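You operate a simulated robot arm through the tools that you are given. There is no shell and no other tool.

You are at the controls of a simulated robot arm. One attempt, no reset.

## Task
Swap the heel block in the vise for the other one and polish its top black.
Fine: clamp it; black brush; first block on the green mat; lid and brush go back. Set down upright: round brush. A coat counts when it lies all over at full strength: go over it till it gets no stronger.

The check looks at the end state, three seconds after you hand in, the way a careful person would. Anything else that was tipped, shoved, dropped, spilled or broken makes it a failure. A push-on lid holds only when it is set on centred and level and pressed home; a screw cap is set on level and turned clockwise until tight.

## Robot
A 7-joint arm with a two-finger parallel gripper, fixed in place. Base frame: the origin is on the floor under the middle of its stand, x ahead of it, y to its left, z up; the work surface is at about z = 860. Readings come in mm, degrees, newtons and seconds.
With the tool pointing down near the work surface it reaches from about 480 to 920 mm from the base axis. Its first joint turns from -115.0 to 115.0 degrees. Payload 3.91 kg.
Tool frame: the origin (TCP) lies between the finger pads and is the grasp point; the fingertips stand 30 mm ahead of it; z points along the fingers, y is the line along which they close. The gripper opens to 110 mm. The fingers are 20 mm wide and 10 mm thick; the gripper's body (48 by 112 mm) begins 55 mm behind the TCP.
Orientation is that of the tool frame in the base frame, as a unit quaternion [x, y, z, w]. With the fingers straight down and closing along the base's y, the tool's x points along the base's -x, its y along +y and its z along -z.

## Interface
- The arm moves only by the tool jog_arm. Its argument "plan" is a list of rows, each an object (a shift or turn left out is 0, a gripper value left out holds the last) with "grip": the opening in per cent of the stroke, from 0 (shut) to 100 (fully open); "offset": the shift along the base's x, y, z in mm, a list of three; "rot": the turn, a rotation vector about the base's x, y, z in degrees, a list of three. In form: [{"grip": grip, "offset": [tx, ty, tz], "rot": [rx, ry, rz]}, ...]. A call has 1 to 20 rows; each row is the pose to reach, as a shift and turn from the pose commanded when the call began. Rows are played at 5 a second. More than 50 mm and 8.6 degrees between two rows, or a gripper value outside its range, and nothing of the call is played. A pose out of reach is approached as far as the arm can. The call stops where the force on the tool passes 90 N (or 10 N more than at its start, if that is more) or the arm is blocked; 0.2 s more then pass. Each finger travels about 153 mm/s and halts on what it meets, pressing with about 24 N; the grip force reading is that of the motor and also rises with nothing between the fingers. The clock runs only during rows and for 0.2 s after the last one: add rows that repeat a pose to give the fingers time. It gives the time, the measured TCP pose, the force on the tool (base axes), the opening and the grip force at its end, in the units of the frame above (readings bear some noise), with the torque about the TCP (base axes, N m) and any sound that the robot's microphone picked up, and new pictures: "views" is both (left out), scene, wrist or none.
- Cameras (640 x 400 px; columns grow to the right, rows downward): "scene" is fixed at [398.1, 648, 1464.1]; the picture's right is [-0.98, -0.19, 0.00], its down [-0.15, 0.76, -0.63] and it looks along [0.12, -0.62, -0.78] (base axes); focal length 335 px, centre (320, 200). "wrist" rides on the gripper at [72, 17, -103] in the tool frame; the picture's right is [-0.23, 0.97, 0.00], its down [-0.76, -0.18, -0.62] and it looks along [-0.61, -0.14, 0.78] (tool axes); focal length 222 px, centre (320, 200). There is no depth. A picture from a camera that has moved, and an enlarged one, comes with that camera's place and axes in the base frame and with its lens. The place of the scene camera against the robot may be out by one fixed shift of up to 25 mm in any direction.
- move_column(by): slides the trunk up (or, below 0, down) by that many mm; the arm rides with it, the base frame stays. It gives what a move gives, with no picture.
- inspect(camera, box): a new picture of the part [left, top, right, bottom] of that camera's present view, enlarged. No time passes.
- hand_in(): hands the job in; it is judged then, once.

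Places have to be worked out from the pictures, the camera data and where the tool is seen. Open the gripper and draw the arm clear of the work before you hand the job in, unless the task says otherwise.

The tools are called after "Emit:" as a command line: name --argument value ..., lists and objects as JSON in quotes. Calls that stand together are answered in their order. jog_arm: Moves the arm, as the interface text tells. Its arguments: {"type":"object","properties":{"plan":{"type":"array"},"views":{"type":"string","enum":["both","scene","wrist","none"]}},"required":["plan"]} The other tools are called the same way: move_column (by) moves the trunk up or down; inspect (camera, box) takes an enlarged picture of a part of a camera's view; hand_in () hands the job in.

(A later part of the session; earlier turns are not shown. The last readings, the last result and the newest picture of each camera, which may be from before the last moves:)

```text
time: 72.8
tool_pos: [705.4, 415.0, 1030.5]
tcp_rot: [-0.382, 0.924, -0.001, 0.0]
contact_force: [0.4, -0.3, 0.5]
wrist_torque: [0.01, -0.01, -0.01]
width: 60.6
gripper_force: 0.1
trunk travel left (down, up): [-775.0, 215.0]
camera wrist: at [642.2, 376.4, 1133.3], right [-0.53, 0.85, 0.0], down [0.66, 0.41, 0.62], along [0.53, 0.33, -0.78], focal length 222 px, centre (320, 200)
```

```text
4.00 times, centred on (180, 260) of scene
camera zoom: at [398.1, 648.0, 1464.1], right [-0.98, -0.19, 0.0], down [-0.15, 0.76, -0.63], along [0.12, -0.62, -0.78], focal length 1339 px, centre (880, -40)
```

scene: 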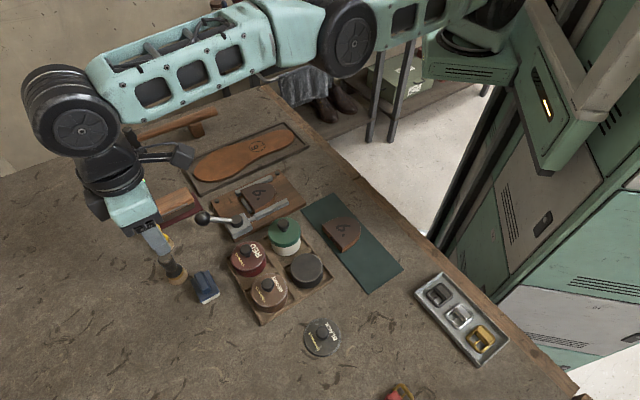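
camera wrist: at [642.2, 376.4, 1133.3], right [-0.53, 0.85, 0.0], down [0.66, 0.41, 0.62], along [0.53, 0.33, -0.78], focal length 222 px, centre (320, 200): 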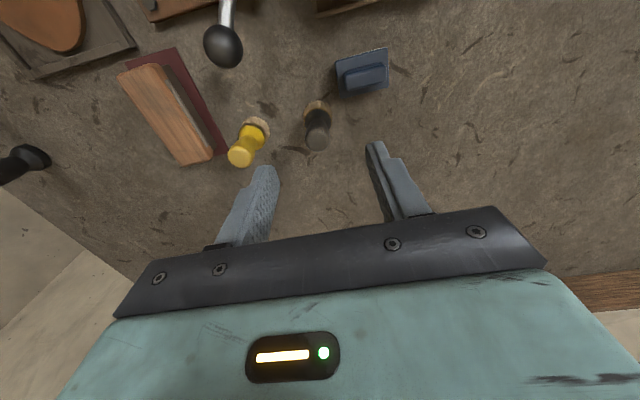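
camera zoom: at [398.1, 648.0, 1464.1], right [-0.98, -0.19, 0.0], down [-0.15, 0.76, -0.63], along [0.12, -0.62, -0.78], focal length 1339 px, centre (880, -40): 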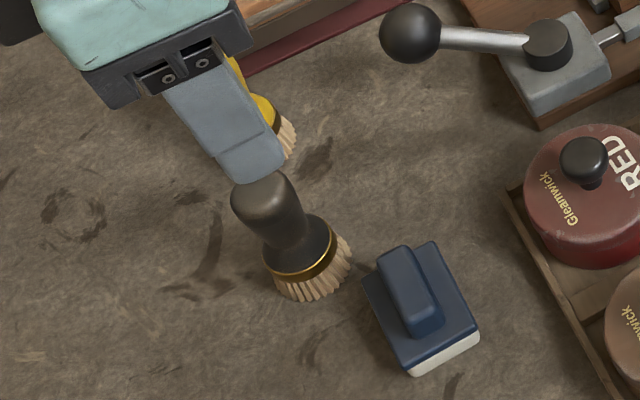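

Brush stands at about (710.9, 416.7), top z≈950, bristles ≈33 mm wide. I lower with a 42 mm opening to just above the handle and re-check alignment.

Emit:
jog_arm --plan '[{"grip": 38, "offset": [5.7, 1.7, -20]}, {"grip": 38, "offset": [5.7, 1.7, -42]}, {"grip": 38, "offset": [5.7, 1.7, -42]}]' --views "both"

Emit:
inspect --camera "wrist" --box '[240, 70, 400, 200]'

Emit:
inspect --camera "scene" --box '[130, 220, 210, 290]'

```text
time: 73.6
tool_pos: [709.5, 413.1, 987.8]
tcp_rot: [-0.383, 0.924, -0.001, 0.0]
contact_force: [0.1, 0.3, -0.6]
wrist_torque: [-0.02, 0.02, 0.0]
width: 41.9
gripper_force: 0.2
out of reach, approached as far as the arm can: row 1, 2, 3
trunk travel left (down, up): [-775.0, 215.0]
camera wrist: at [645.6, 374.4, 1091.8], right [-0.53, 0.85, 0.0], down [0.66, 0.41, 0.62], along [0.53, 0.33, -0.78], focal length 222 px, centre (320, 200)
```

scene: 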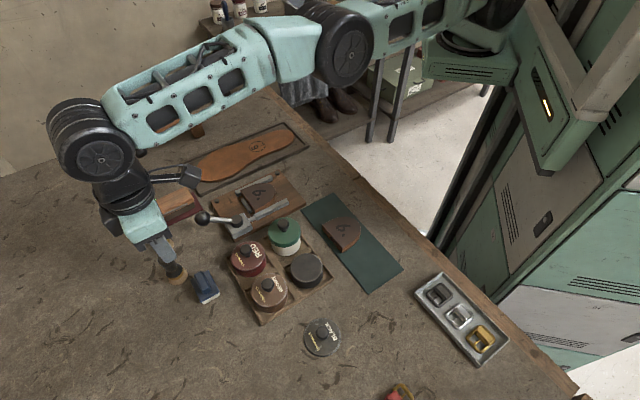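
wrist: 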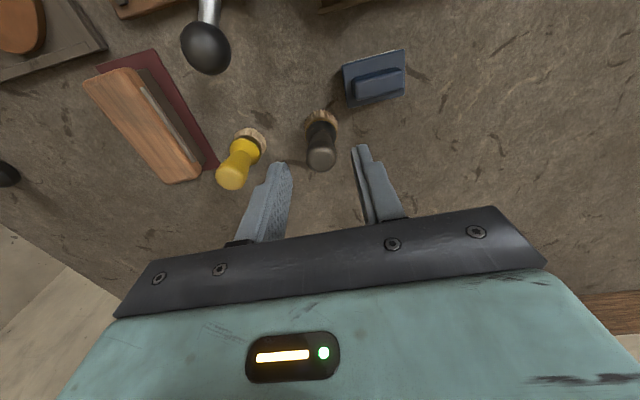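

```text
3.08 times, centred on (320, 135) of wrist
camera zoom: at [645.6, 374.4, 1091.8], right [-0.53, 0.85, 0.0], down [0.66, 0.41, 0.62], along [0.53, 0.33, -0.78], focal length 684 px, centre (320, 400)
```

zoom: 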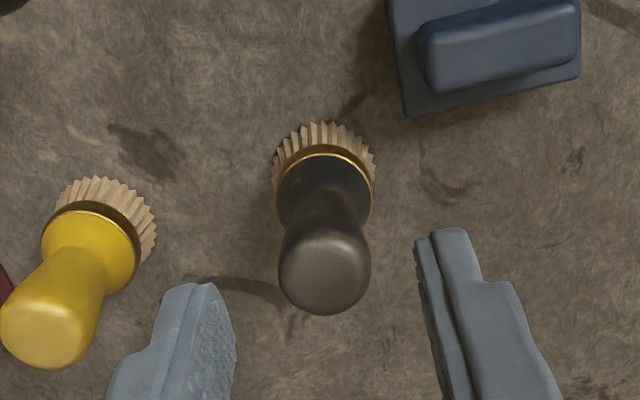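

```text
5.71 times, centred on (170, 255) of scene
camera zoom: at [398.1, 648.0, 1464.1], right [-0.98, -0.19, 0.0], down [-0.15, 0.76, -0.63], along [0.12, -0.62, -0.78], focal length 1912 px, centre (1177, -114)
```

zoom: 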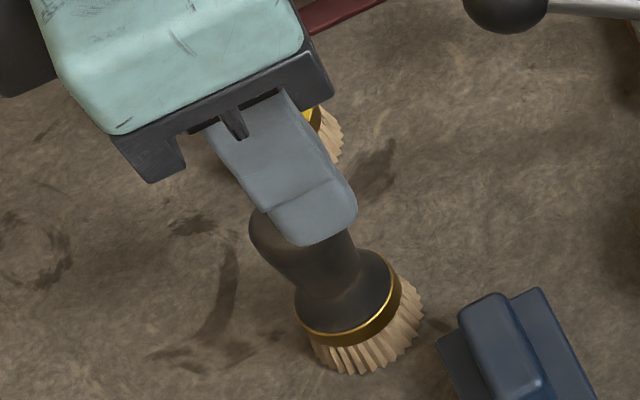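

The handle is nearly under the TCP, but this wrist turn is at the reach limit here. I turn the gripper back toward 0° (closing along y), which also clears the blue block better.

Emit:
jog_arm --plan '[{"grip": 38, "rot": [0, 0, -7.5]}, {"grip": 38, "rot": [0, 0, -15]}, {"grip": 38, "rot": [0, 0, -22.5]}, {"grip": 38, "rot": [0, 0, -30]}, {"grip": 38, "rot": [0, 0, -37.5]}, {"grip": 38, "rot": [0, 0, -45]}, {"grip": 38, "rot": [0, 0, -45]}]' --views "both"

Emit:
inspect --camera "wrist" --box '[240, 70, 400, 200]'

```text
time: 75.2
tool_pos: [709.3, 413.0, 988.7]
tcp_rot: [0.001, 1.0, 0.0, 0.0]
contact_force: [0.4, 0.3, -0.3]
wrist_torque: [-0.03, 0.0, -0.02]
width: 41.5
gripper_force: 0.1
trunk travel left (down, up): [-775.0, 215.0]
camera wrist: at [636.1, 430.6, 1092.3], right [0.23, 0.97, 0.0], down [0.76, -0.18, 0.62], along [0.61, -0.14, -0.78], focal length 222 px, centre (320, 200)
```

scene: 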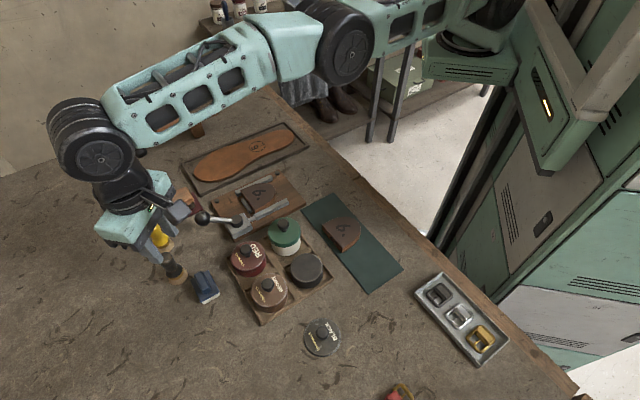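
wrist: 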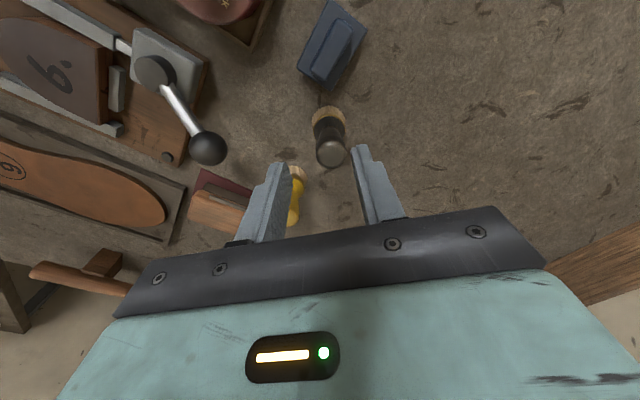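

```text
3.08 times, centred on (320, 135) of wrist
camera zoom: at [636.1, 430.6, 1092.3], right [0.23, 0.97, 0.0], down [0.76, -0.18, 0.62], along [0.61, -0.14, -0.78], focal length 684 px, centre (320, 400)
```

zoom: 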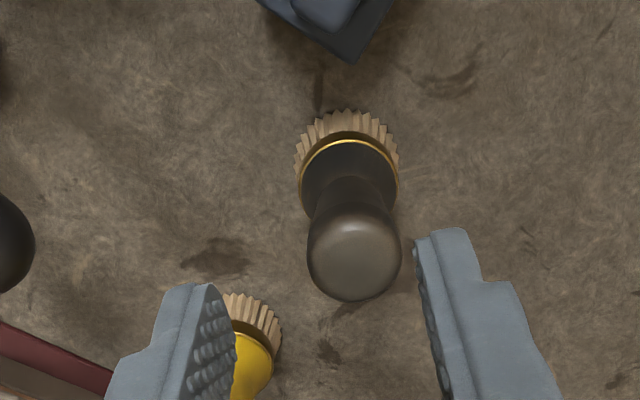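

Re-triangulating from three views puts the brush at ≈(718, 420.7) with the handle top at z≈930. I try that position a bit lower to see whether it is in reach.

Emit:
jog_arm --plan '[{"grip": 45, "offset": [4, 3, -8]}, {"grip": 45, "offset": [9, 7.5, -16]}, {"grip": 45, "offset": [9, 7.5, -16]}]' --views "wrist"

Emit:
inspect --camera "wrist" --box '[240, 70, 400, 200]'

```text
time: 76.0
tool_pos: [712.0, 411.8, 972.6]
tcp_rot: [0.0, 1.0, 0.0, 0.0]
contact_force: [0.5, 0.2, 0.3]
wrist_torque: [-0.02, 0.01, -0.02]
width: 49.4
gripper_force: 0.1
out of reach, approached as far as the arm can: row 1, 2, 3
trunk travel left (down, up): [-775.0, 215.0]
camera wrist: at [638.2, 428.6, 1075.2], right [0.23, 0.97, 0.0], down [0.76, -0.18, 0.62], along [0.61, -0.14, -0.78], focal length 222 px, centre (320, 200)
```

wrist: 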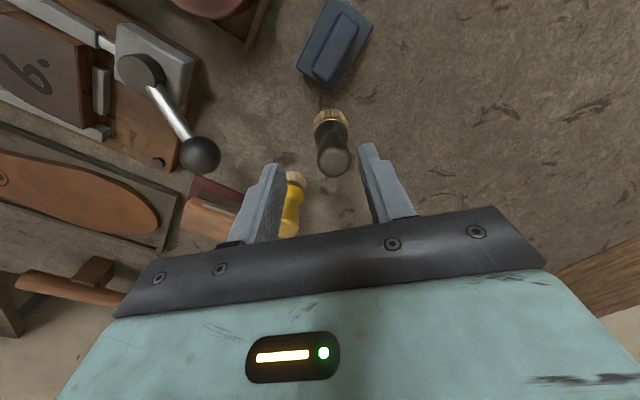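

```text
3.08 times, centred on (320, 135) of wrist
camera zoom: at [638.2, 428.6, 1075.2], right [0.23, 0.97, 0.0], down [0.76, -0.18, 0.62], along [0.61, -0.14, -0.78], focal length 684 px, centre (320, 400)
```

zoom: 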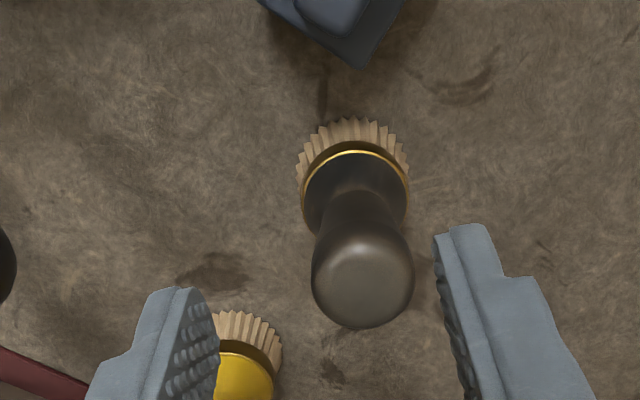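

Reach ends ≈10 mm short at this trunk height. I raise the trunk 100 mm so the arm can come down from above, then retry.

Emit:
move_column --by 100

```text
time: 77.3
tool_pos: [710.9, 411.9, 1072.4]
tcp_rot: [0.0, 1.0, 0.0, 0.0]
contact_force: [0.6, -0.2, -0.1]
wrist_torque: [-0.01, -0.02, 0.03]
width: 49.8
gripper_force: 0.0
trunk travel left (down, up): [-875.0, 115.0]
```

Emit:
jog_arm --plan '[{"grip": 45, "offset": [0, 0, -45]}, {"grip": 45, "offset": [3, 4, -90]}, {"grip": 45, "offset": [6.8, 8.8, -100]}, {"grip": 45, "offset": [6.8, 8.8, -100]}]' --views "wrist"

Emit:
inspect --camera "wrist" --box '[240, 70, 400, 200]'

```text
time: 78.3
tool_pos: [702.8, 405.5, 980.2]
tcp_rot: [-0.001, 1.0, 0.0, 0.0]
contact_force: [-0.6, -0.1, 0.8]
wrist_torque: [0.04, -0.01, -0.01]
width: 49.3
gripper_force: 0.2
out of reach, approached as far as the arm can: row 2, 3, 4
trunk travel left (down, up): [-875.0, 115.0]
camera wrist: at [630.2, 421.8, 1082.8], right [0.23, 0.97, 0.0], down [0.76, -0.18, 0.62], along [0.61, -0.14, -0.78], focal length 222 px, centre (320, 200)
```

wrist: 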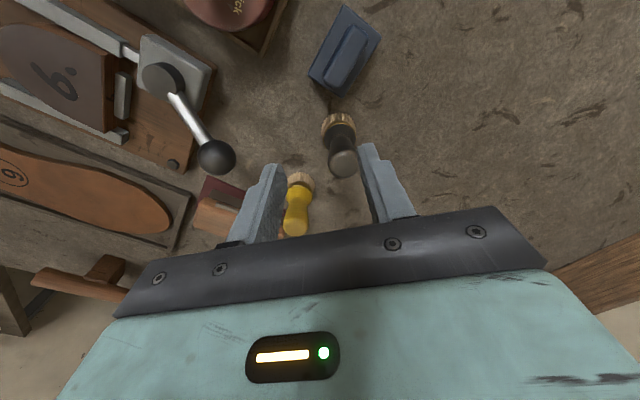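

```text
3.08 times, centred on (320, 135) of wrist
camera zoom: at [630.2, 421.8, 1082.8], right [0.23, 0.97, 0.0], down [0.76, -0.18, 0.62], along [0.61, -0.14, -0.78], focal length 684 px, centre (320, 400)
```

zoom: 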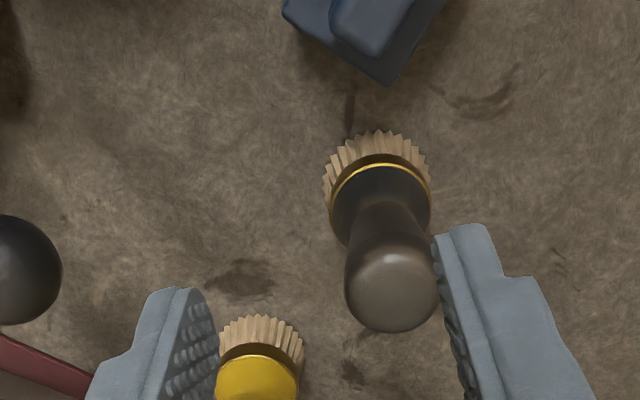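

Raising made reach shorter, so the trunk should go lower instead. I first lift and pull back the hand, then lower the trunk by 250 mm (150 below the original).

Emit:
jog_arm --plan '[{"grip": 45, "offset": [-10, -8, 45]}, {"grip": 45, "offset": [-25, -18, 90]}, {"grip": 45, "offset": [-40, -28, 130]}, {"grip": 45, "offset": [-60, -38, 170]}, {"grip": 45, "offset": [-80, -48, 210]}, {"grip": 45, "offset": [-80, -48, 210]}]' --views "none"

```text
time: 79.7
tool_pos: [677.8, 426.6, 1200.6]
tcp_rot: [0.0, 1.0, 0.0, -0.002]
contact_force: [0.6, 0.7, -0.4]
wrist_torque: [-0.02, -0.01, 0.02]
width: 49.7
gripper_force: 0.0
out of reach, approached as far as the arm can: row 1, 2, 3, 4, 5, 6
trunk travel left (down, up): [-875.0, 115.0]
```

Emit:
jog_arm --plan '[{"grip": 45, "offset": [-20, -13, 0]}, {"grip": 45, "offset": [-20, -13, 0]}]' --views "both"

```text
time: 80.3
tool_pos: [673.1, 431.1, 1204.1]
tcp_rot: [0.0, 1.0, 0.0, -0.001]
contact_force: [0.3, -0.2, 0.7]
wrist_torque: [0.03, 0.0, -0.01]
width: 49.4
gripper_force: 0.0
out of reach, approached as far as the arm can: row 1, 2
trunk travel left (down, up): [-875.0, 115.0]
camera wrist: at [599.9, 447.9, 1306.8], right [0.23, 0.97, 0.0], down [0.76, -0.18, 0.62], along [0.61, -0.14, -0.78], focal length 222 px, centre (320, 200)
```

scene: 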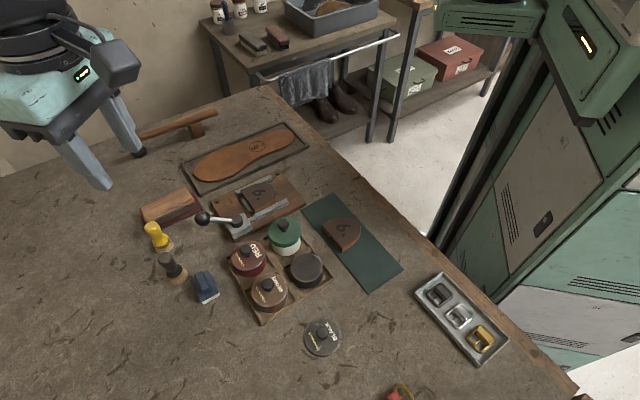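
wrist: 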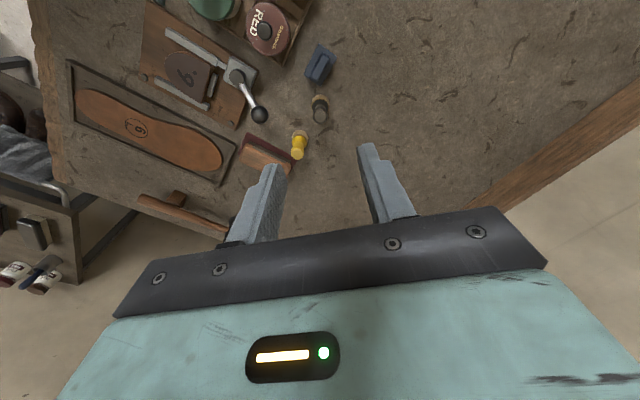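

The hand is stuck at full stretch high above the table. I command a larger pull-in at safe height to get the elbow bending again.

Emit:
jog_arm --plan '[{"grip": 45, "offset": [-40, -24, 0]}, {"grip": 45, "offset": [-80, -48, 0]}, {"grip": 45, "offset": [-120, -72, 0]}, {"grip": 45, "offset": [-160, -96, 0]}, {"grip": 45, "offset": [-160, -96, 0]}, {"grip": 45, "offset": [-160, -96, 0]}]' --views "scene"

```text
time: 81.7
tool_pos: [602.6, 476.3, 1230.3]
tcp_rot: [0.0, 1.0, -0.001, -0.001]
contact_force: [-0.4, -0.4, 0.1]
wrist_torque: [-0.03, 0.04, -0.02]
width: 49.6
gripper_force: 0.0
out of reach, approached as far as the arm can: row 1, 2, 3, 4, 5, 6
trunk travel left (down, up): [-875.0, 115.0]
```

scene: 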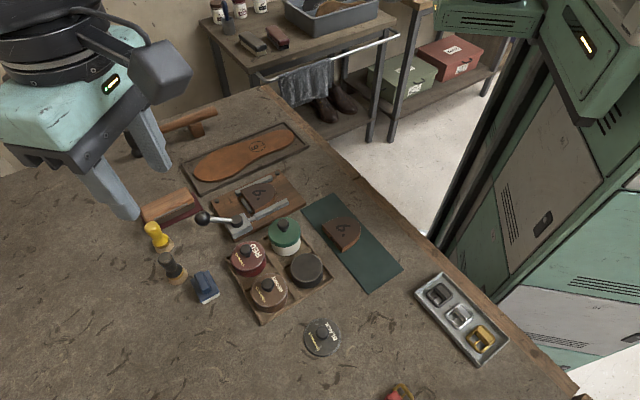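

Emit:
jog_arm --plan '[{"grip": 45}, {"grip": 45}, {"grip": 45}, {"grip": 45}, {"grip": 45}]' --views "none"

```text
time: 82.9
tool_pos: [601.1, 476.3, 1231.1]
tcp_rot: [0.0, 1.0, -0.002, -0.001]
contact_force: [0.7, -0.5, -1.0]
wrist_torque: [-0.03, 0.03, -0.01]
width: 49.7
gripper_force: 0.0
trunk travel left (down, up): [-875.0, 115.0]
```

The reference is the present pose. I probe a pure downward move to see which directions respond.

Emit:
jog_arm --plan '[{"grip": 45, "offset": [0, 0, -40]}, {"grip": 45, "offset": [0, 0, -80]}, {"grip": 45, "offset": [0, 0, -80]}]' --views "scene"

```text
time: 83.7
tool_pos: [611.0, 482.7, 1151.9]
tcp_rot: [0.0, 1.0, 0.001, 0.0]
contact_force: [0.1, -0.7, 0.3]
wrist_torque: [0.02, 0.03, 0.03]
width: 49.7
gripper_force: 0.1
out of reach, approached as far as the arm can: row 1, 2, 3
trunk travel left (down, up): [-875.0, 115.0]
```

scene: 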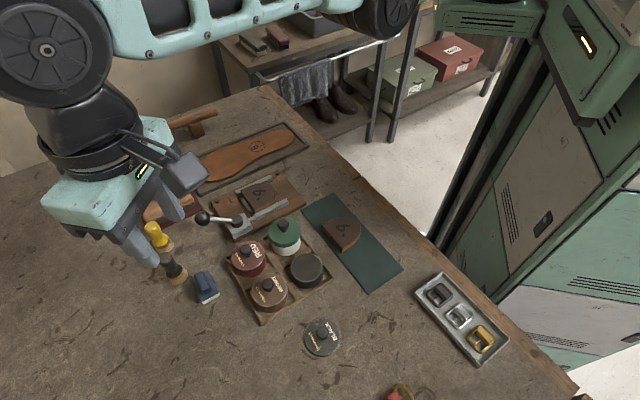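

I probe other directions with small moves to find the free ones: first outward/−y.

Emit:
jog_arm --plan '[{"grip": 45, "offset": [0, -15, 0]}, {"grip": 45, "offset": [0, -15, 0]}]' --views "none"

Emit:
jog_arm --plan '[{"grip": 45, "offset": [0, 0, 0], "rot": [0, 0, 8]}, {"grip": 45, "offset": [0, 0, 0], "rot": [0, 0, 8]}]' --views "none"

Emit:
jog_arm --plan '[{"grip": 45, "offset": [0, 0, 0], "rot": [0, 0, -8]}, {"grip": 45, "offset": [0, 0, 0], "rot": [0, 0, -8]}]' --views "none"

```text
time: 84.3
tool_pos: [619.0, 478.2, 1152.6]
tcp_rot: [0.0, 1.0, 0.0, -0.002]
contact_force: [0.6, 0.3, 0.0]
wrist_torque: [0.02, 0.01, -0.02]
width: 49.7
gripper_force: 0.1
out of reach, approached as far as the arm can: row 1, 2
trunk travel left (down, up): [-875.0, 115.0]
```

```text
time: 84.9
tool_pos: [620.2, 477.0, 1152.6]
tcp_rot: [-0.07, 0.998, 0.001, 0.0]
contact_force: [-0.1, -0.2, -0.1]
wrist_torque: [0.0, 0.01, 0.0]
width: 49.6
gripper_force: 0.0
trunk travel left (down, up): [-875.0, 115.0]
```

```text
time: 85.5
tool_pos: [619.0, 477.3, 1152.9]
tcp_rot: [0.0, 1.0, 0.0, 0.0]
contact_force: [-0.5, 0.0, -0.3]
wrist_torque: [0.02, 0.03, 0.04]
width: 49.6
gripper_force: 0.1
trunk travel left (down, up): [-875.0, 115.0]
```

Motion is only free along a tangential line here. I slide back along it toward (711, 412, 1072), where the arm was before, and then try pulling inward from there.

Emit:
jog_arm --plan '[{"grip": 45, "offset": [30, -20, -10]}, {"grip": 45, "offset": [60, -41, -30]}, {"grip": 45, "offset": [92, -65, -60]}, {"grip": 45, "offset": [92, -65, -80]}, {"grip": 45, "offset": [92, -65, -80]}]' --views "scene"

```text
time: 86.7
tool_pos: [710.6, 412.9, 1074.4]
tcp_rot: [0.001, 1.0, 0.002, 0.0]
contact_force: [-0.2, -0.3, 0.6]
wrist_torque: [0.02, 0.01, -0.01]
width: 49.4
gripper_force: 0.1
trunk travel left (down, up): [-875.0, 115.0]
```

scene: 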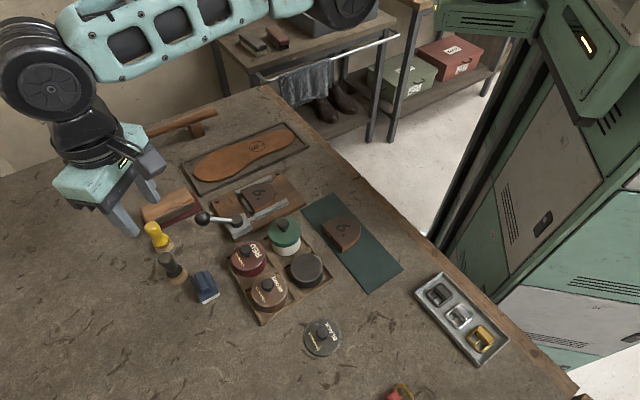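

Reached cleanly. Now I try pulling back along the path I originally came by.

Emit:
jog_arm --plan '[{"grip": 45, "offset": [-40, 10, 10]}, {"grip": 45, "offset": [-80, 20, 20]}, {"grip": 45, "offset": [-80, 20, 20]}]' --views "none"

```text
time: 87.5
tool_pos: [628.4, 432.0, 1095.7]
tcp_rot: [0.0, 1.0, 0.001, 0.0]
contact_force: [0.4, 0.2, 0.3]
wrist_torque: [0.01, 0.01, 0.04]
width: 49.3
gripper_force: 0.1
trunk travel left (down, up): [-875.0, 115.0]
```

Freed: the arm can move inward again. I bring the trunk back down to its original height and plan to reach the brush with the hand tilted ~8° outward instead.

Emit:
move_column --by -100

```text
time: 88.9
tool_pos: [628.9, 431.7, 996.7]
tcp_rot: [0.0, 1.0, 0.001, 0.0]
contact_force: [0.3, -0.2, -0.1]
wrist_torque: [-0.01, 0.01, -0.02]
width: 49.4
gripper_force: 0.0
trunk travel left (down, up): [-775.0, 215.0]
```

Emit:
jog_arm --plan '[{"grip": 45, "offset": [13, -7, 5], "rot": [0, 0, 7.5]}, {"grip": 45, "offset": [26, -14, 10], "rot": [0, 0, 15]}, {"grip": 45, "offset": [39, -20, 13], "rot": [0, 0, 22.5]}, {"grip": 45, "offset": [51, -27, 13], "rot": [0, 0, 30]}, {"grip": 45, "offset": [51, -27, 13], "rot": [0, 0, 30]}]' --views "none"

```text
time: 90.1
tool_pos: [680.9, 404.4, 1009.6]
tcp_rot: [-0.259, 0.966, 0.0, -0.001]
contact_force: [-0.3, -0.4, 0.0]
wrist_torque: [0.01, -0.02, 0.01]
width: 49.8
gripper_force: 0.1
trunk travel left (down, up): [-775.0, 215.0]
```

Now I tilt 8° outward and shift toward the brush.

Emit:
jog_arm --plan '[{"grip": 45, "offset": [12, 5, 0], "rot": [2, -3.46, 0]}, {"grip": 45, "offset": [24, 10, -5], "rot": [4, -6.93, 0]}, {"grip": 45, "offset": [37, 16.5, -15], "rot": [4, -6.93, 0]}, {"grip": 45, "offset": [37, 16.5, -25], "rot": [4, -6.93, 0]}, {"grip": 45, "offset": [37, 16.5, -25], "rot": [4, -6.93, 0]}]' --views "both"

Emit:
inspect --camera "wrist" --box '[240, 70, 400, 200]'

Emit:
inspect --camera "scene" --box '[130, 210, 210, 290]'

```text
time: 91.3
tool_pos: [715.2, 420.5, 982.4]
tcp_rot: [-0.258, 0.964, 0.019, 0.067]
contact_force: [-1.0, -0.2, 0.0]
wrist_torque: [-0.02, -0.01, 0.03]
width: 49.3
gripper_force: 0.0
trunk travel left (down, up): [-775.0, 215.0]
camera wrist: at [632.8, 392.6, 1075.5], right [-0.29, 0.96, 0.03], down [0.67, 0.18, 0.72], along [0.69, 0.23, -0.69], focal length 222 px, centre (320, 200)
```

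scene: 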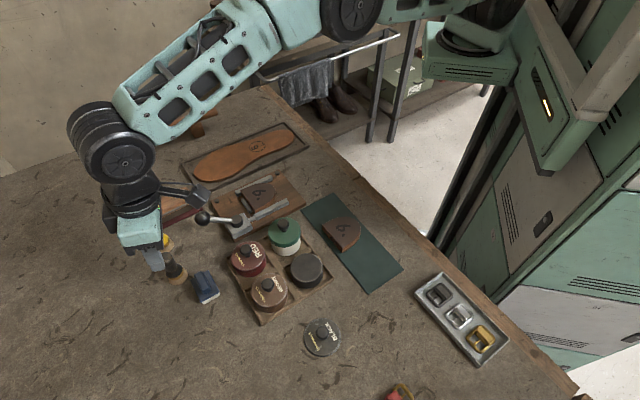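
wrist: 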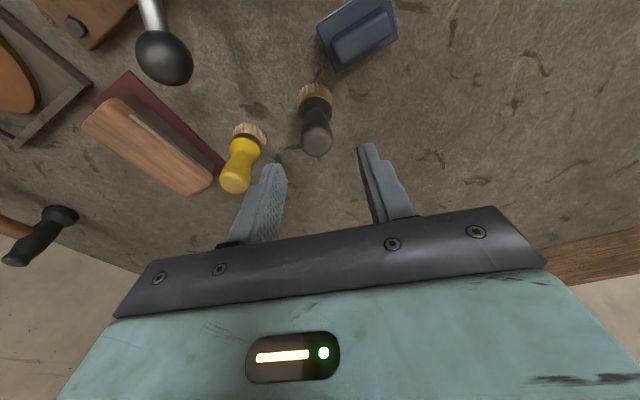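

```text
3.08 times, centred on (320, 135) of wrist
camera zoom: at [632.8, 392.6, 1075.5], right [-0.29, 0.96, 0.03], down [0.67, 0.18, 0.72], along [0.69, 0.23, -0.69], focal length 684 px, centre (320, 400)
```

zoom: 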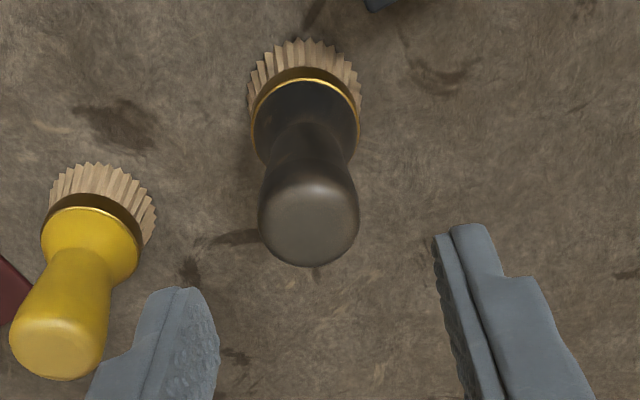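

```text
5.00 times, centred on (170, 250) of scene
camera zoom: at [398.1, 648.0, 1464.1], right [-0.98, -0.19, 0.0], down [-0.15, 0.76, -0.63], along [0.12, -0.62, -0.78], focal length 1673 px, centre (1070, -50)
```

zoom: 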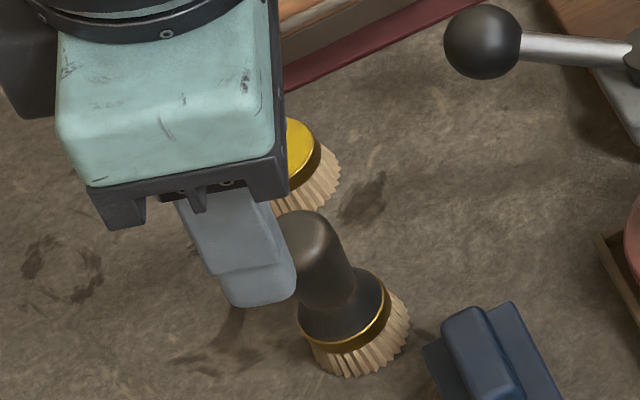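

Reachable with the tilt. Brush axis confirmed at (717.2, 420.5), top z≈930, gold ring z≈876. I lower around the handle.

Emit:
jog_arm --plan '[{"grip": 45, "offset": [0, -0.5, -20]}, {"grip": 45, "offset": [0, -0.5, -40]}, {"grip": 45, "offset": [0, -0.5, -55]}, {"grip": 45, "offset": [0, -0.5, -55]}]' --views "both"

Emit:
inspect --camera "wrist" --box '[240, 90, 400, 220]'

Emit:
inspect --camera "scene" --box '[130, 210, 210, 290]'

```text
time: 92.3
tool_pos: [717.0, 421.4, 929.4]
tcp_rot: [-0.258, 0.964, 0.018, 0.067]
contact_force: [-0.2, -0.5, 0.2]
wrist_torque: [-0.01, -0.01, 0.04]
width: 49.6
gripper_force: 0.0
trunk travel left (down, up): [-775.0, 215.0]
camera wrist: at [633.4, 392.1, 1020.4], right [-0.29, 0.96, 0.03], down [0.67, 0.18, 0.72], along [0.69, 0.23, -0.69], focal length 222 px, centre (320, 200)
```

scene: 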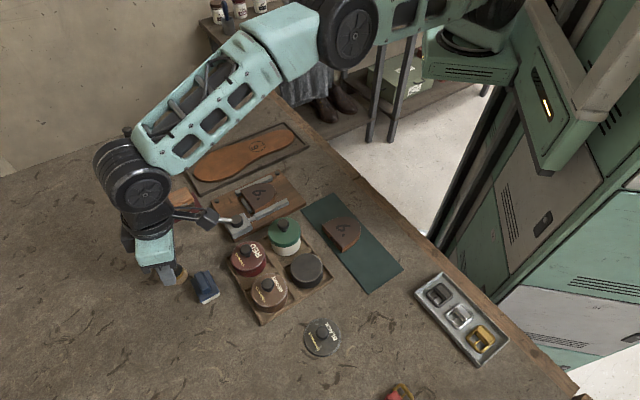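
wrist: 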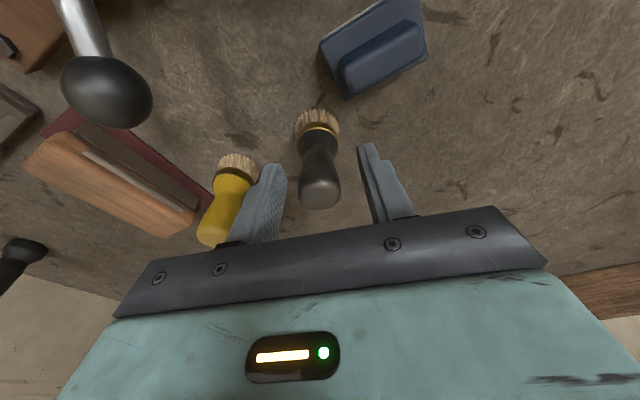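

```text
3.08 times, centred on (320, 155) of wrist
camera zoom: at [633.4, 392.1, 1020.4], right [-0.29, 0.96, 0.03], down [0.67, 0.18, 0.72], along [0.69, 0.23, -0.69], focal length 684 px, centre (320, 338)
```

zoom: 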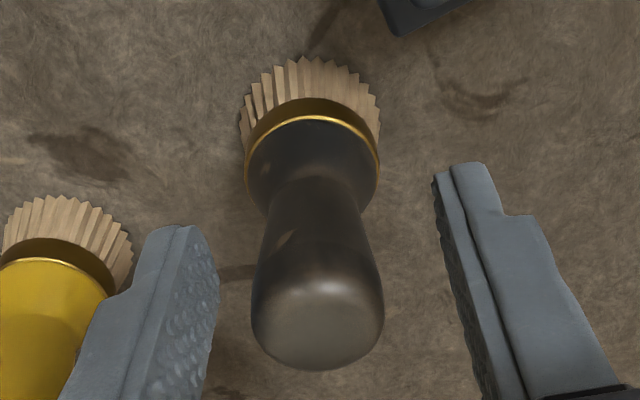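

```text
5.00 times, centred on (170, 250) of scene
camera zoom: at [398.1, 648.0, 1464.1], right [-0.98, -0.19, 0.0], down [-0.15, 0.76, -0.63], along [0.12, -0.62, -0.78], focal length 1673 px, centre (1070, -50)
```

zoom: 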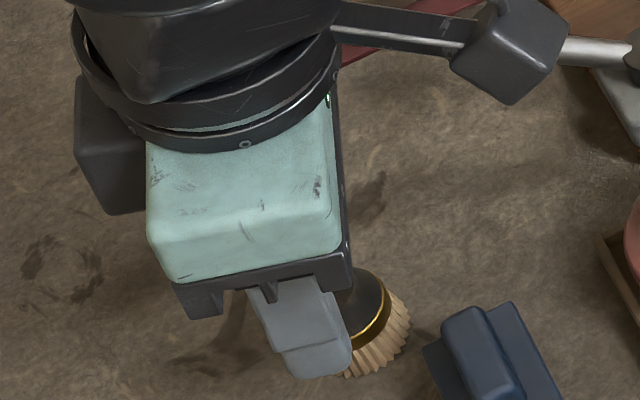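

Handle top is level with the TCP and centred. I go 5 mm lower and close.

Emit:
jog_arm --plan '[{"grip": 45, "offset": [-0.5, -0.3, -5]}, {"grip": 45, "offset": [-0.5, -0.3, -5]}, {"grip": 25, "offset": [-0.5, -0.3, -5]}, {"grip": 12, "offset": [-0.5, -0.3, -5]}, {"grip": 12, "offset": [-0.5, -0.3, -5]}, {"grip": 12, "offset": [-0.5, -0.3, -5]}]' --views "wrist"

Emit:
inspect --camera "wrist" --box '[240, 90, 400, 220]'

```text
time: 93.7
tool_pos: [716.2, 420.7, 925.4]
tcp_rot: [-0.258, 0.964, 0.018, 0.067]
contact_force: [-0.4, -0.5, -0.2]
wrist_torque: [0.01, 0.01, 0.0]
width: 22.7
gripper_force: 23.8
trunk travel left (down, up): [-775.0, 215.0]
camera wrist: at [633.2, 391.8, 1015.7], right [-0.29, 0.96, 0.03], down [0.67, 0.18, 0.72], along [0.69, 0.23, -0.69], focal length 222 px, centre (320, 200)
```

wrist: 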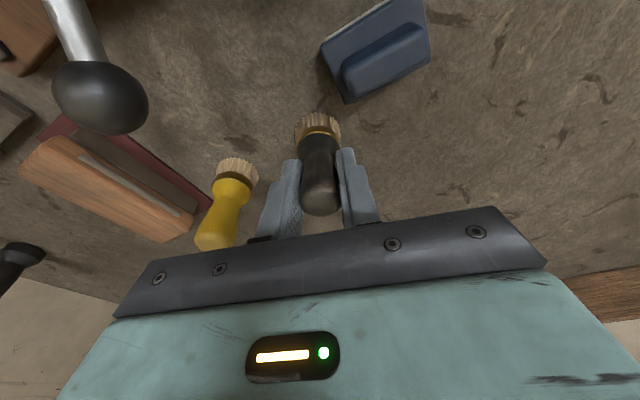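

```text
3.08 times, centred on (320, 155) of wrist
camera zoom: at [633.2, 391.8, 1015.7], right [-0.29, 0.96, 0.03], down [0.67, 0.18, 0.72], along [0.69, 0.23, -0.69], focal length 684 px, centre (320, 338)
```

zoom: 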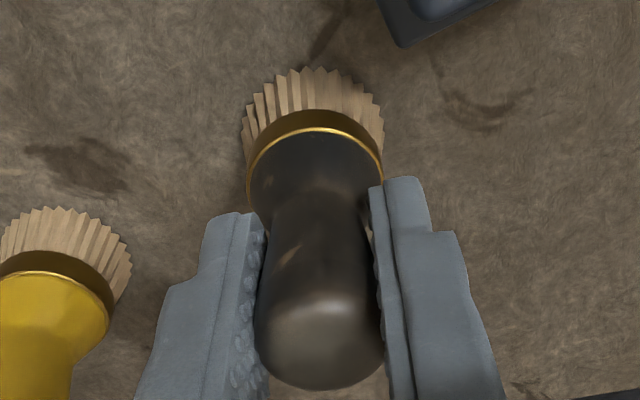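

Gripped at 22.7 mm; return pose to remember: TCP (716.3, 420.5, 925), tilt 8°, turn 30°. I lift and check the brush hangs straight.

Emit:
jog_arm --plan '[{"grip": 10, "offset": [0, 0, 5]}, {"grip": 10, "offset": [-2, -1, 20]}, {"grip": 10, "offset": [-8, -4, 50]}, {"grip": 10, "offset": [-20, -8, 80]}, {"grip": 10, "offset": [-20, -8, 80]}]' --views "both"

Emit:
inspect --camera "scene" --box '[110, 190, 230, 310]'

Emit:
inspect --camera "wrist" --box '[240, 90, 400, 220]'

```text
time: 94.9
tool_pos: [698.2, 410.3, 1006.2]
tcp_rot: [-0.257, 0.964, 0.019, 0.066]
contact_force: [0.4, 0.2, -0.5]
wrist_torque: [0.01, 0.01, -0.01]
width: 22.9
gripper_force: 24.0
trunk travel left (down, up): [-775.0, 215.0]
camera wrist: at [615.0, 382.0, 1098.2], right [-0.29, 0.96, 0.03], down [0.67, 0.18, 0.72], along [0.69, 0.23, -0.69], focal length 222 px, centre (320, 200)
```

scene: 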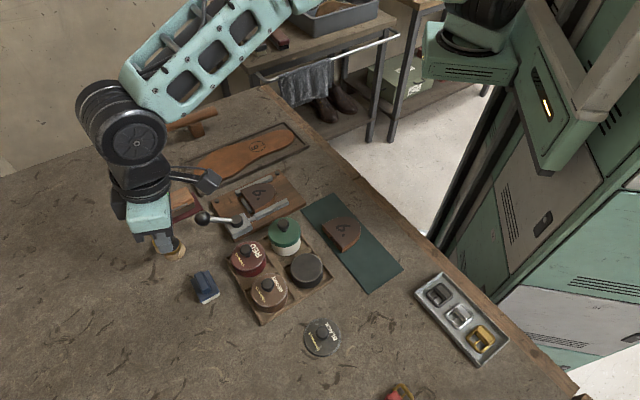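
wrist: 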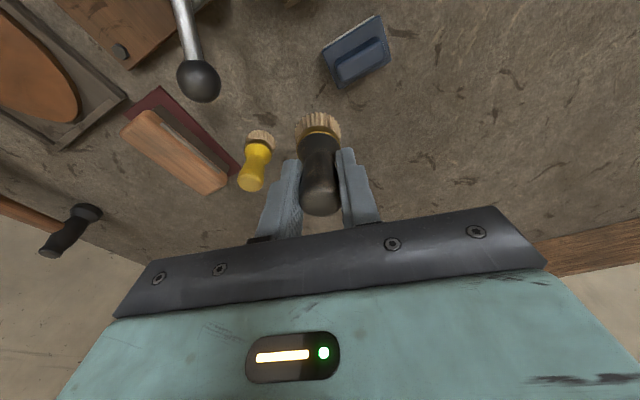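

```text
3.33 times, centred on (170, 250) of scene
camera zoom: at [398.1, 648.0, 1464.1], right [-0.98, -0.19, 0.0], down [-0.15, 0.76, -0.63], along [0.12, -0.62, -0.78], focal length 1116 px, centre (820, 33)
```

zoom: 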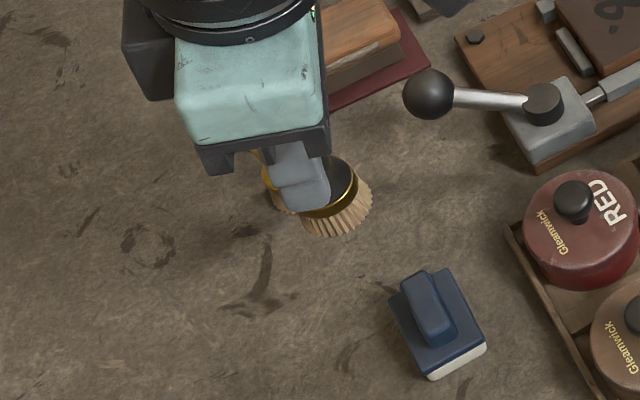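

```text
3.08 times, centred on (320, 155) of wrist
camera zoom: at [615.0, 382.0, 1098.2], right [-0.29, 0.96, 0.03], down [0.67, 0.18, 0.72], along [0.69, 0.23, -0.69], focal length 684 px, centre (320, 338)
```

zoom: 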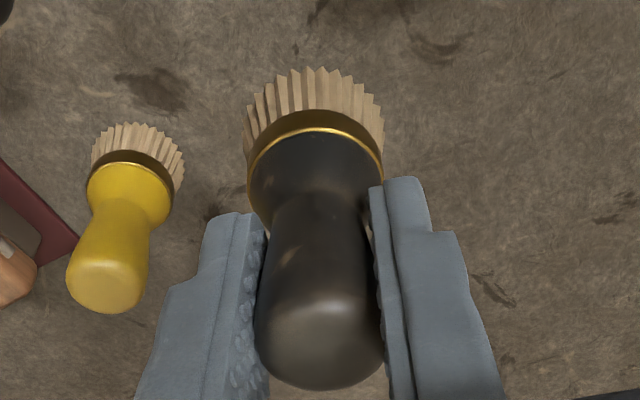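

The brush is held exactly as it stood. Bristle bottom is TCP−65. I carry it high over to the open black tin.

Emit:
jog_arm --plan '[{"grip": 10, "offset": [-30, -5, 24]}, {"grip": 10, "offset": [-75, -12, 30]}, {"grip": 10, "offset": [-120, -20, 30]}, {"grip": 10, "offset": [-165, -28, 30]}, {"grip": 10, "offset": [-205, -35, 30]}, {"grip": 10, "offset": [-219.6, -37.8, 10]}, {"grip": 10, "offset": [-219.6, -37.8, -10]}, {"grip": 10, "offset": [-219.6, -37.8, -10]}]' --views "both"

Emit:
inspect --camera "scene" --box '[260, 210, 360, 310]'

Emit:
inspect --camera "wrist" --box '[220, 40, 420, 210]'

```text
time: 96.7
tool_pos: [477.4, 374.9, 994.9]
tcp_rot: [-0.257, 0.964, 0.018, 0.067]
contact_force: [-0.5, 0.2, -1.2]
wrist_torque: [-0.01, 0.03, 0.01]
width: 22.9
gripper_force: 23.8
trunk travel left (down, up): [-775.0, 215.0]
camera wrist: at [393.8, 346.8, 1087.4], right [-0.29, 0.96, 0.03], down [0.67, 0.18, 0.72], along [0.69, 0.23, -0.69], focal length 222 px, centre (320, 200)
```

scene: 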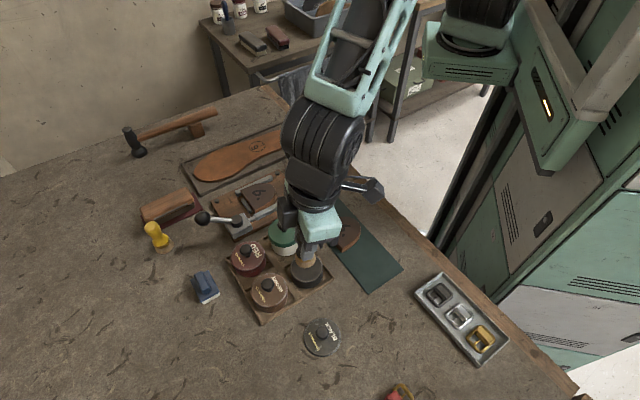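
wrist: 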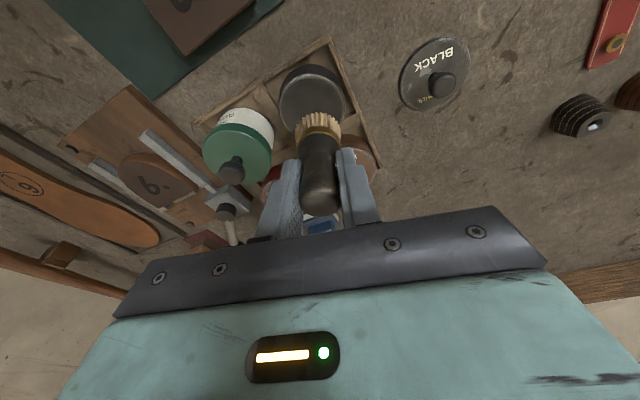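

```text
4.00 times, centred on (310, 260) of scene
camera zoom: at [398.1, 648.0, 1464.1], right [-0.98, -0.19, 0.0], down [-0.15, 0.76, -0.63], along [0.12, -0.62, -0.78], focal length 1339 px, centre (360, -40)
```

zoom: 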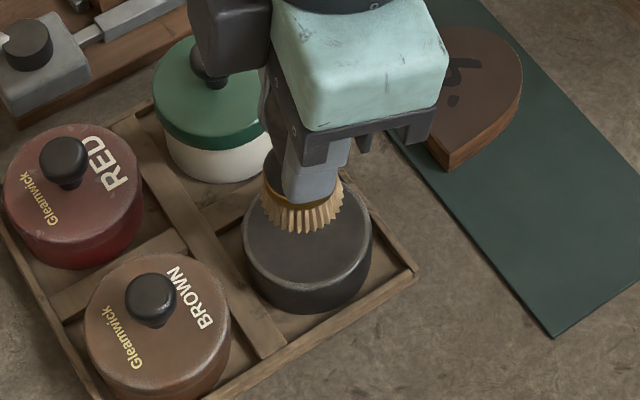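

```text
2.35 times, centred on (320, 125) of wrist
camera zoom: at [393.8, 346.8, 1087.4], right [-0.29, 0.96, 0.03], down [0.67, 0.18, 0.72], along [0.69, 0.23, -0.69], focal length 523 px, centre (320, 376)
```

zoom: 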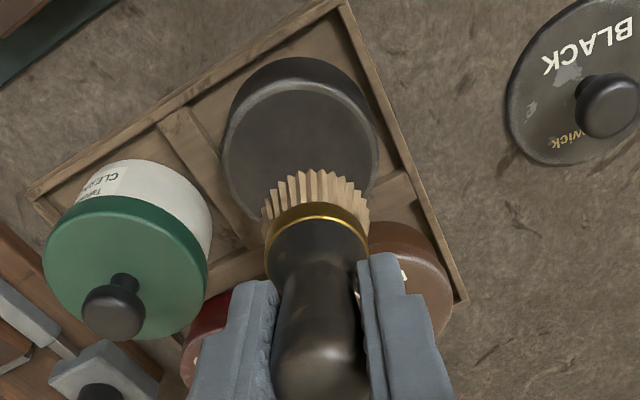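

The brush is above the tin mouth. I shift −2.7 mm in y and lower into the polish, watching force.

Emit:
jog_arm --plan '[{"grip": 10, "offset": [0, -2.7, -15]}, {"grip": 10, "offset": [0, -2.7, -30]}, {"grip": 10, "offset": [0, -2.7, -34]}, {"grip": 10, "offset": [0, -2.7, -34]}]' --views "none"

Emit:
inspect --camera "scene" --box '[260, 210, 360, 310]'

```text
time: 97.7
tool_pos: [477.2, 372.6, 961.8]
tcp_rot: [-0.259, 0.963, 0.018, 0.067]
contact_force: [0.0, 0.0, -0.2]
wrist_torque: [0.02, 0.01, -0.01]
width: 22.8
gripper_force: 24.2
trunk travel left (down, up): [-775.0, 215.0]
```

```text
4.00 times, centred on (310, 260) of scene
camera zoom: at [398.1, 648.0, 1464.1], right [-0.98, -0.19, 0.0], down [-0.15, 0.76, -0.63], along [0.12, -0.62, -0.78], focal length 1339 px, centre (360, -40)
```

zoom: 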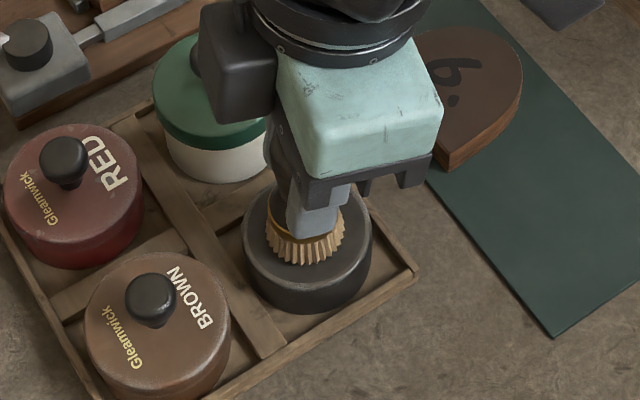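

Emit:
jog_arm --plan '[{"grip": 10, "offset": [0, 0, -2]}, {"grip": 10, "offset": [0, 0, -4]}, {"grip": 10, "offset": [0, 0, -4]}]' --views "none"

```text
time: 98.5
tool_pos: [477.2, 373.8, 957.9]
tcp_rot: [-0.259, 0.963, 0.018, 0.068]
contact_force: [-1.2, -2.4, 10.6]
wrist_torque: [-0.1, 0.08, 0.01]
width: 22.6
gripper_force: 23.4
trunk travel left (down, up): [-775.0, 215.0]
```

Contact at 10.6 N on the polish. I swirl gently in a small circle to load the bristles, then lift and look.

Emit:
jog_arm --plan '[{"grip": 10, "offset": [4, 0, 0]}, {"grip": 10, "offset": [0, 4, 0]}, {"grip": 10, "offset": [-4, 0, 0]}, {"grip": 10, "offset": [0, -4, 0]}, {"grip": 10, "offset": [4, 0, 0]}, {"grip": 10, "offset": [0, 4, 0]}, {"grip": 10, "offset": [-4, 0, 0]}, {"grip": 10, "offset": [0, 0, 0]}, {"grip": 10, "offset": [0, 0, 15]}, {"grip": 10, "offset": [0, 0, 40]}, {"grip": 10, "offset": [0, 0, 40]}]' --views "both"

Emit:
inspect --camera "scene" --box '[260, 210, 360, 310]'

Emit:
inspect --camera "wrist" --box '[240, 70, 400, 210]'

```text
time: 100.9
tool_pos: [479.1, 371.5, 995.4]
tcp_rot: [-0.258, 0.964, 0.018, 0.067]
contact_force: [-0.6, -0.4, -0.5]
wrist_torque: [-0.02, 0.01, 0.01]
width: 22.6
gripper_force: 23.5
trunk travel left (down, up): [-775.0, 215.0]
camera wrist: at [395.5, 343.3, 1087.5], right [-0.29, 0.96, 0.03], down [0.67, 0.18, 0.72], along [0.68, 0.23, -0.69], focal length 222 px, centre (320, 200)
```

scene: 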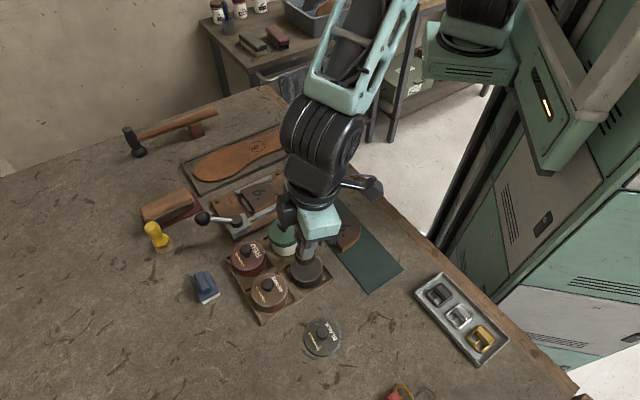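
wrist: 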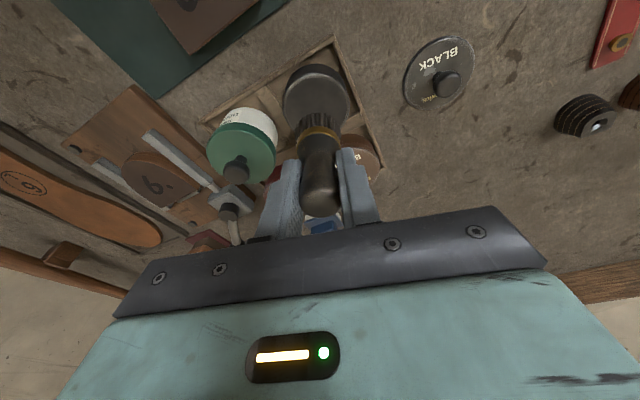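

```text
4.00 times, centred on (310, 260) of scene
camera zoom: at [398.1, 648.0, 1464.1], right [-0.98, -0.19, 0.0], down [-0.15, 0.76, -0.63], along [0.12, -0.62, -0.78], focal length 1339 px, centre (360, -40)
```

zoom: 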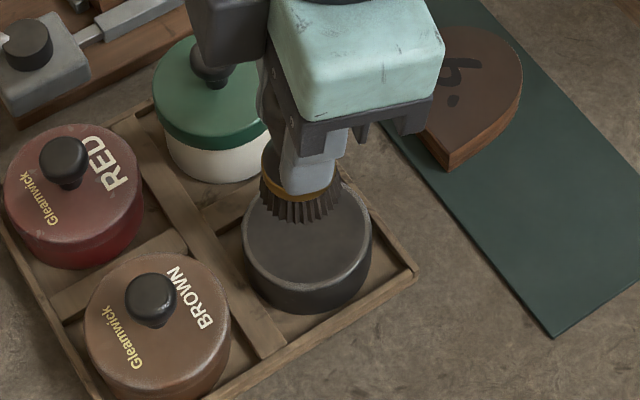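

```text
2.86 times, centred on (320, 140) of wrist
camera zoom: at [395.5, 343.3, 1087.5], right [-0.29, 0.96, 0.03], down [0.67, 0.18, 0.72], along [0.68, 0.23, -0.69], focal length 635 px, centre (320, 371)
```

zoom: 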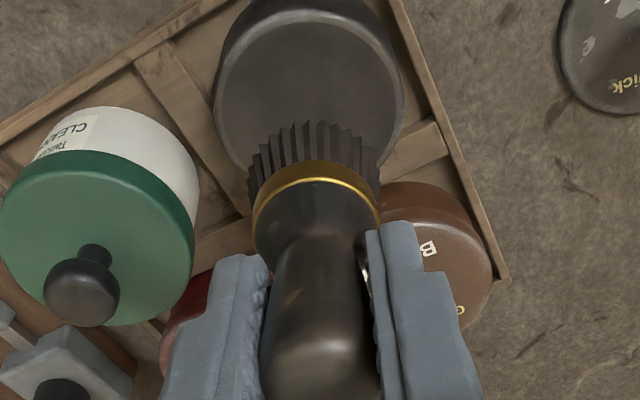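

The bristles are black now. I carry the brush high over to the block in the vise, avoiding the green tin's knob.

Emit:
jog_arm --plan '[{"grip": 10, "offset": [0, 0, 25]}, {"grip": 10, "offset": [0, 0, 45]}, {"grip": 10, "offset": [33, -33, 45]}, {"grip": 10, "offset": [66, -66, 45]}, {"grip": 10, "offset": [99, -100, 40]}, {"grip": 10, "offset": [130, -131, 25]}, {"grip": 10, "offset": [145.3, -146.1, 5]}, {"grip": 10, "offset": [145.3, -146.1, -25]}, {"grip": 10, "offset": [145.3, -146.1, -25]}]' --views "both"

Emit:
inspect --camera "scene" --box '[200, 150, 300, 230]'

Emit:
inspect --camera "wrist" --box '[220, 40, 420, 210]'

```text
time: 102.9
tool_pos: [621.2, 225.8, 971.2]
tcp_rot: [-0.258, 0.964, 0.018, 0.067]
contact_force: [0.4, 0.6, 0.9]
wrist_torque: [0.01, -0.01, 0.03]
width: 22.9
gripper_force: 23.6
trunk travel left (down, up): [-775.0, 215.0]
camera wrist: at [538.4, 197.0, 1063.4], right [-0.29, 0.96, 0.03], down [0.67, 0.18, 0.72], along [0.69, 0.23, -0.69], focal length 222 px, centre (320, 200)
```

scene: 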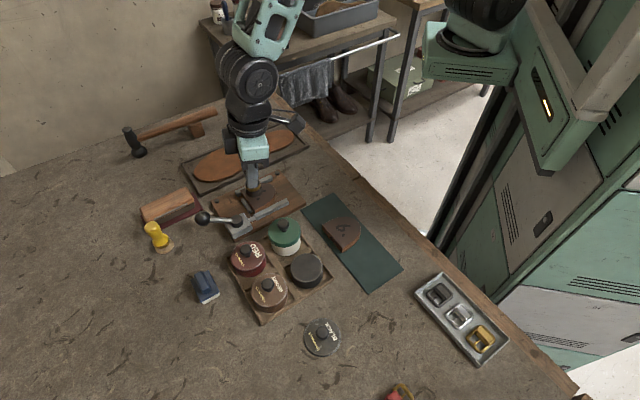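
wrist: 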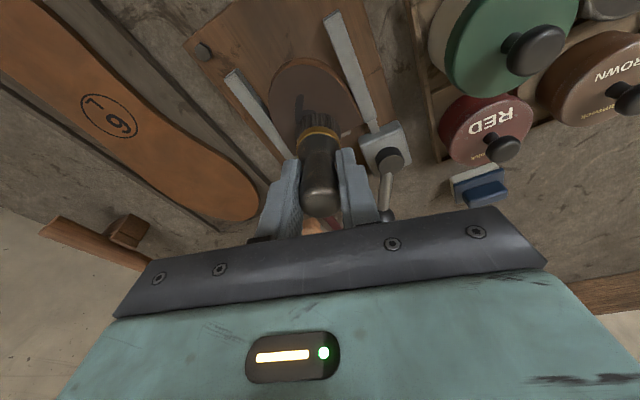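

```text
5.00 times, centred on (250, 190) of scene
camera zoom: at [398.1, 648.0, 1464.1], right [-0.98, -0.19, 0.0], down [-0.15, 0.76, -0.63], along [0.12, -0.62, -0.78], focal length 1673 px, centre (670, 250)
```

zoom: 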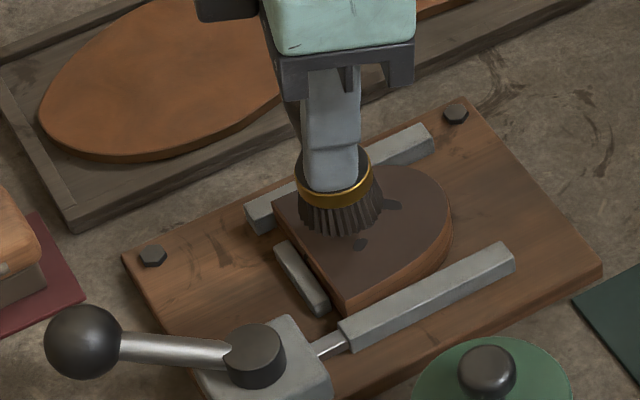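

```text
2.35 times, centred on (320, 125) of wrist
camera zoom: at [538.4, 197.0, 1063.4], right [-0.29, 0.96, 0.03], down [0.67, 0.18, 0.72], along [0.69, 0.23, -0.69], focal length 523 px, centre (320, 376)
```

zoom: 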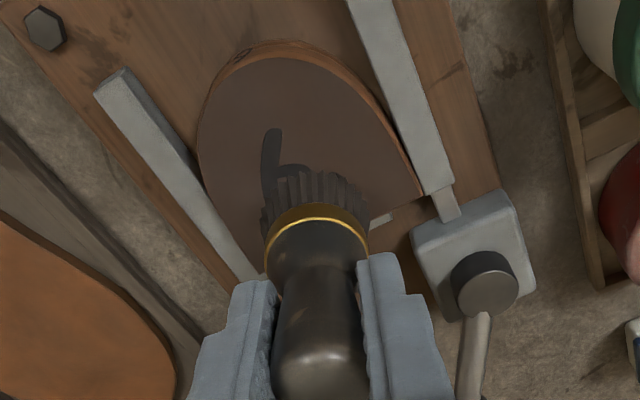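

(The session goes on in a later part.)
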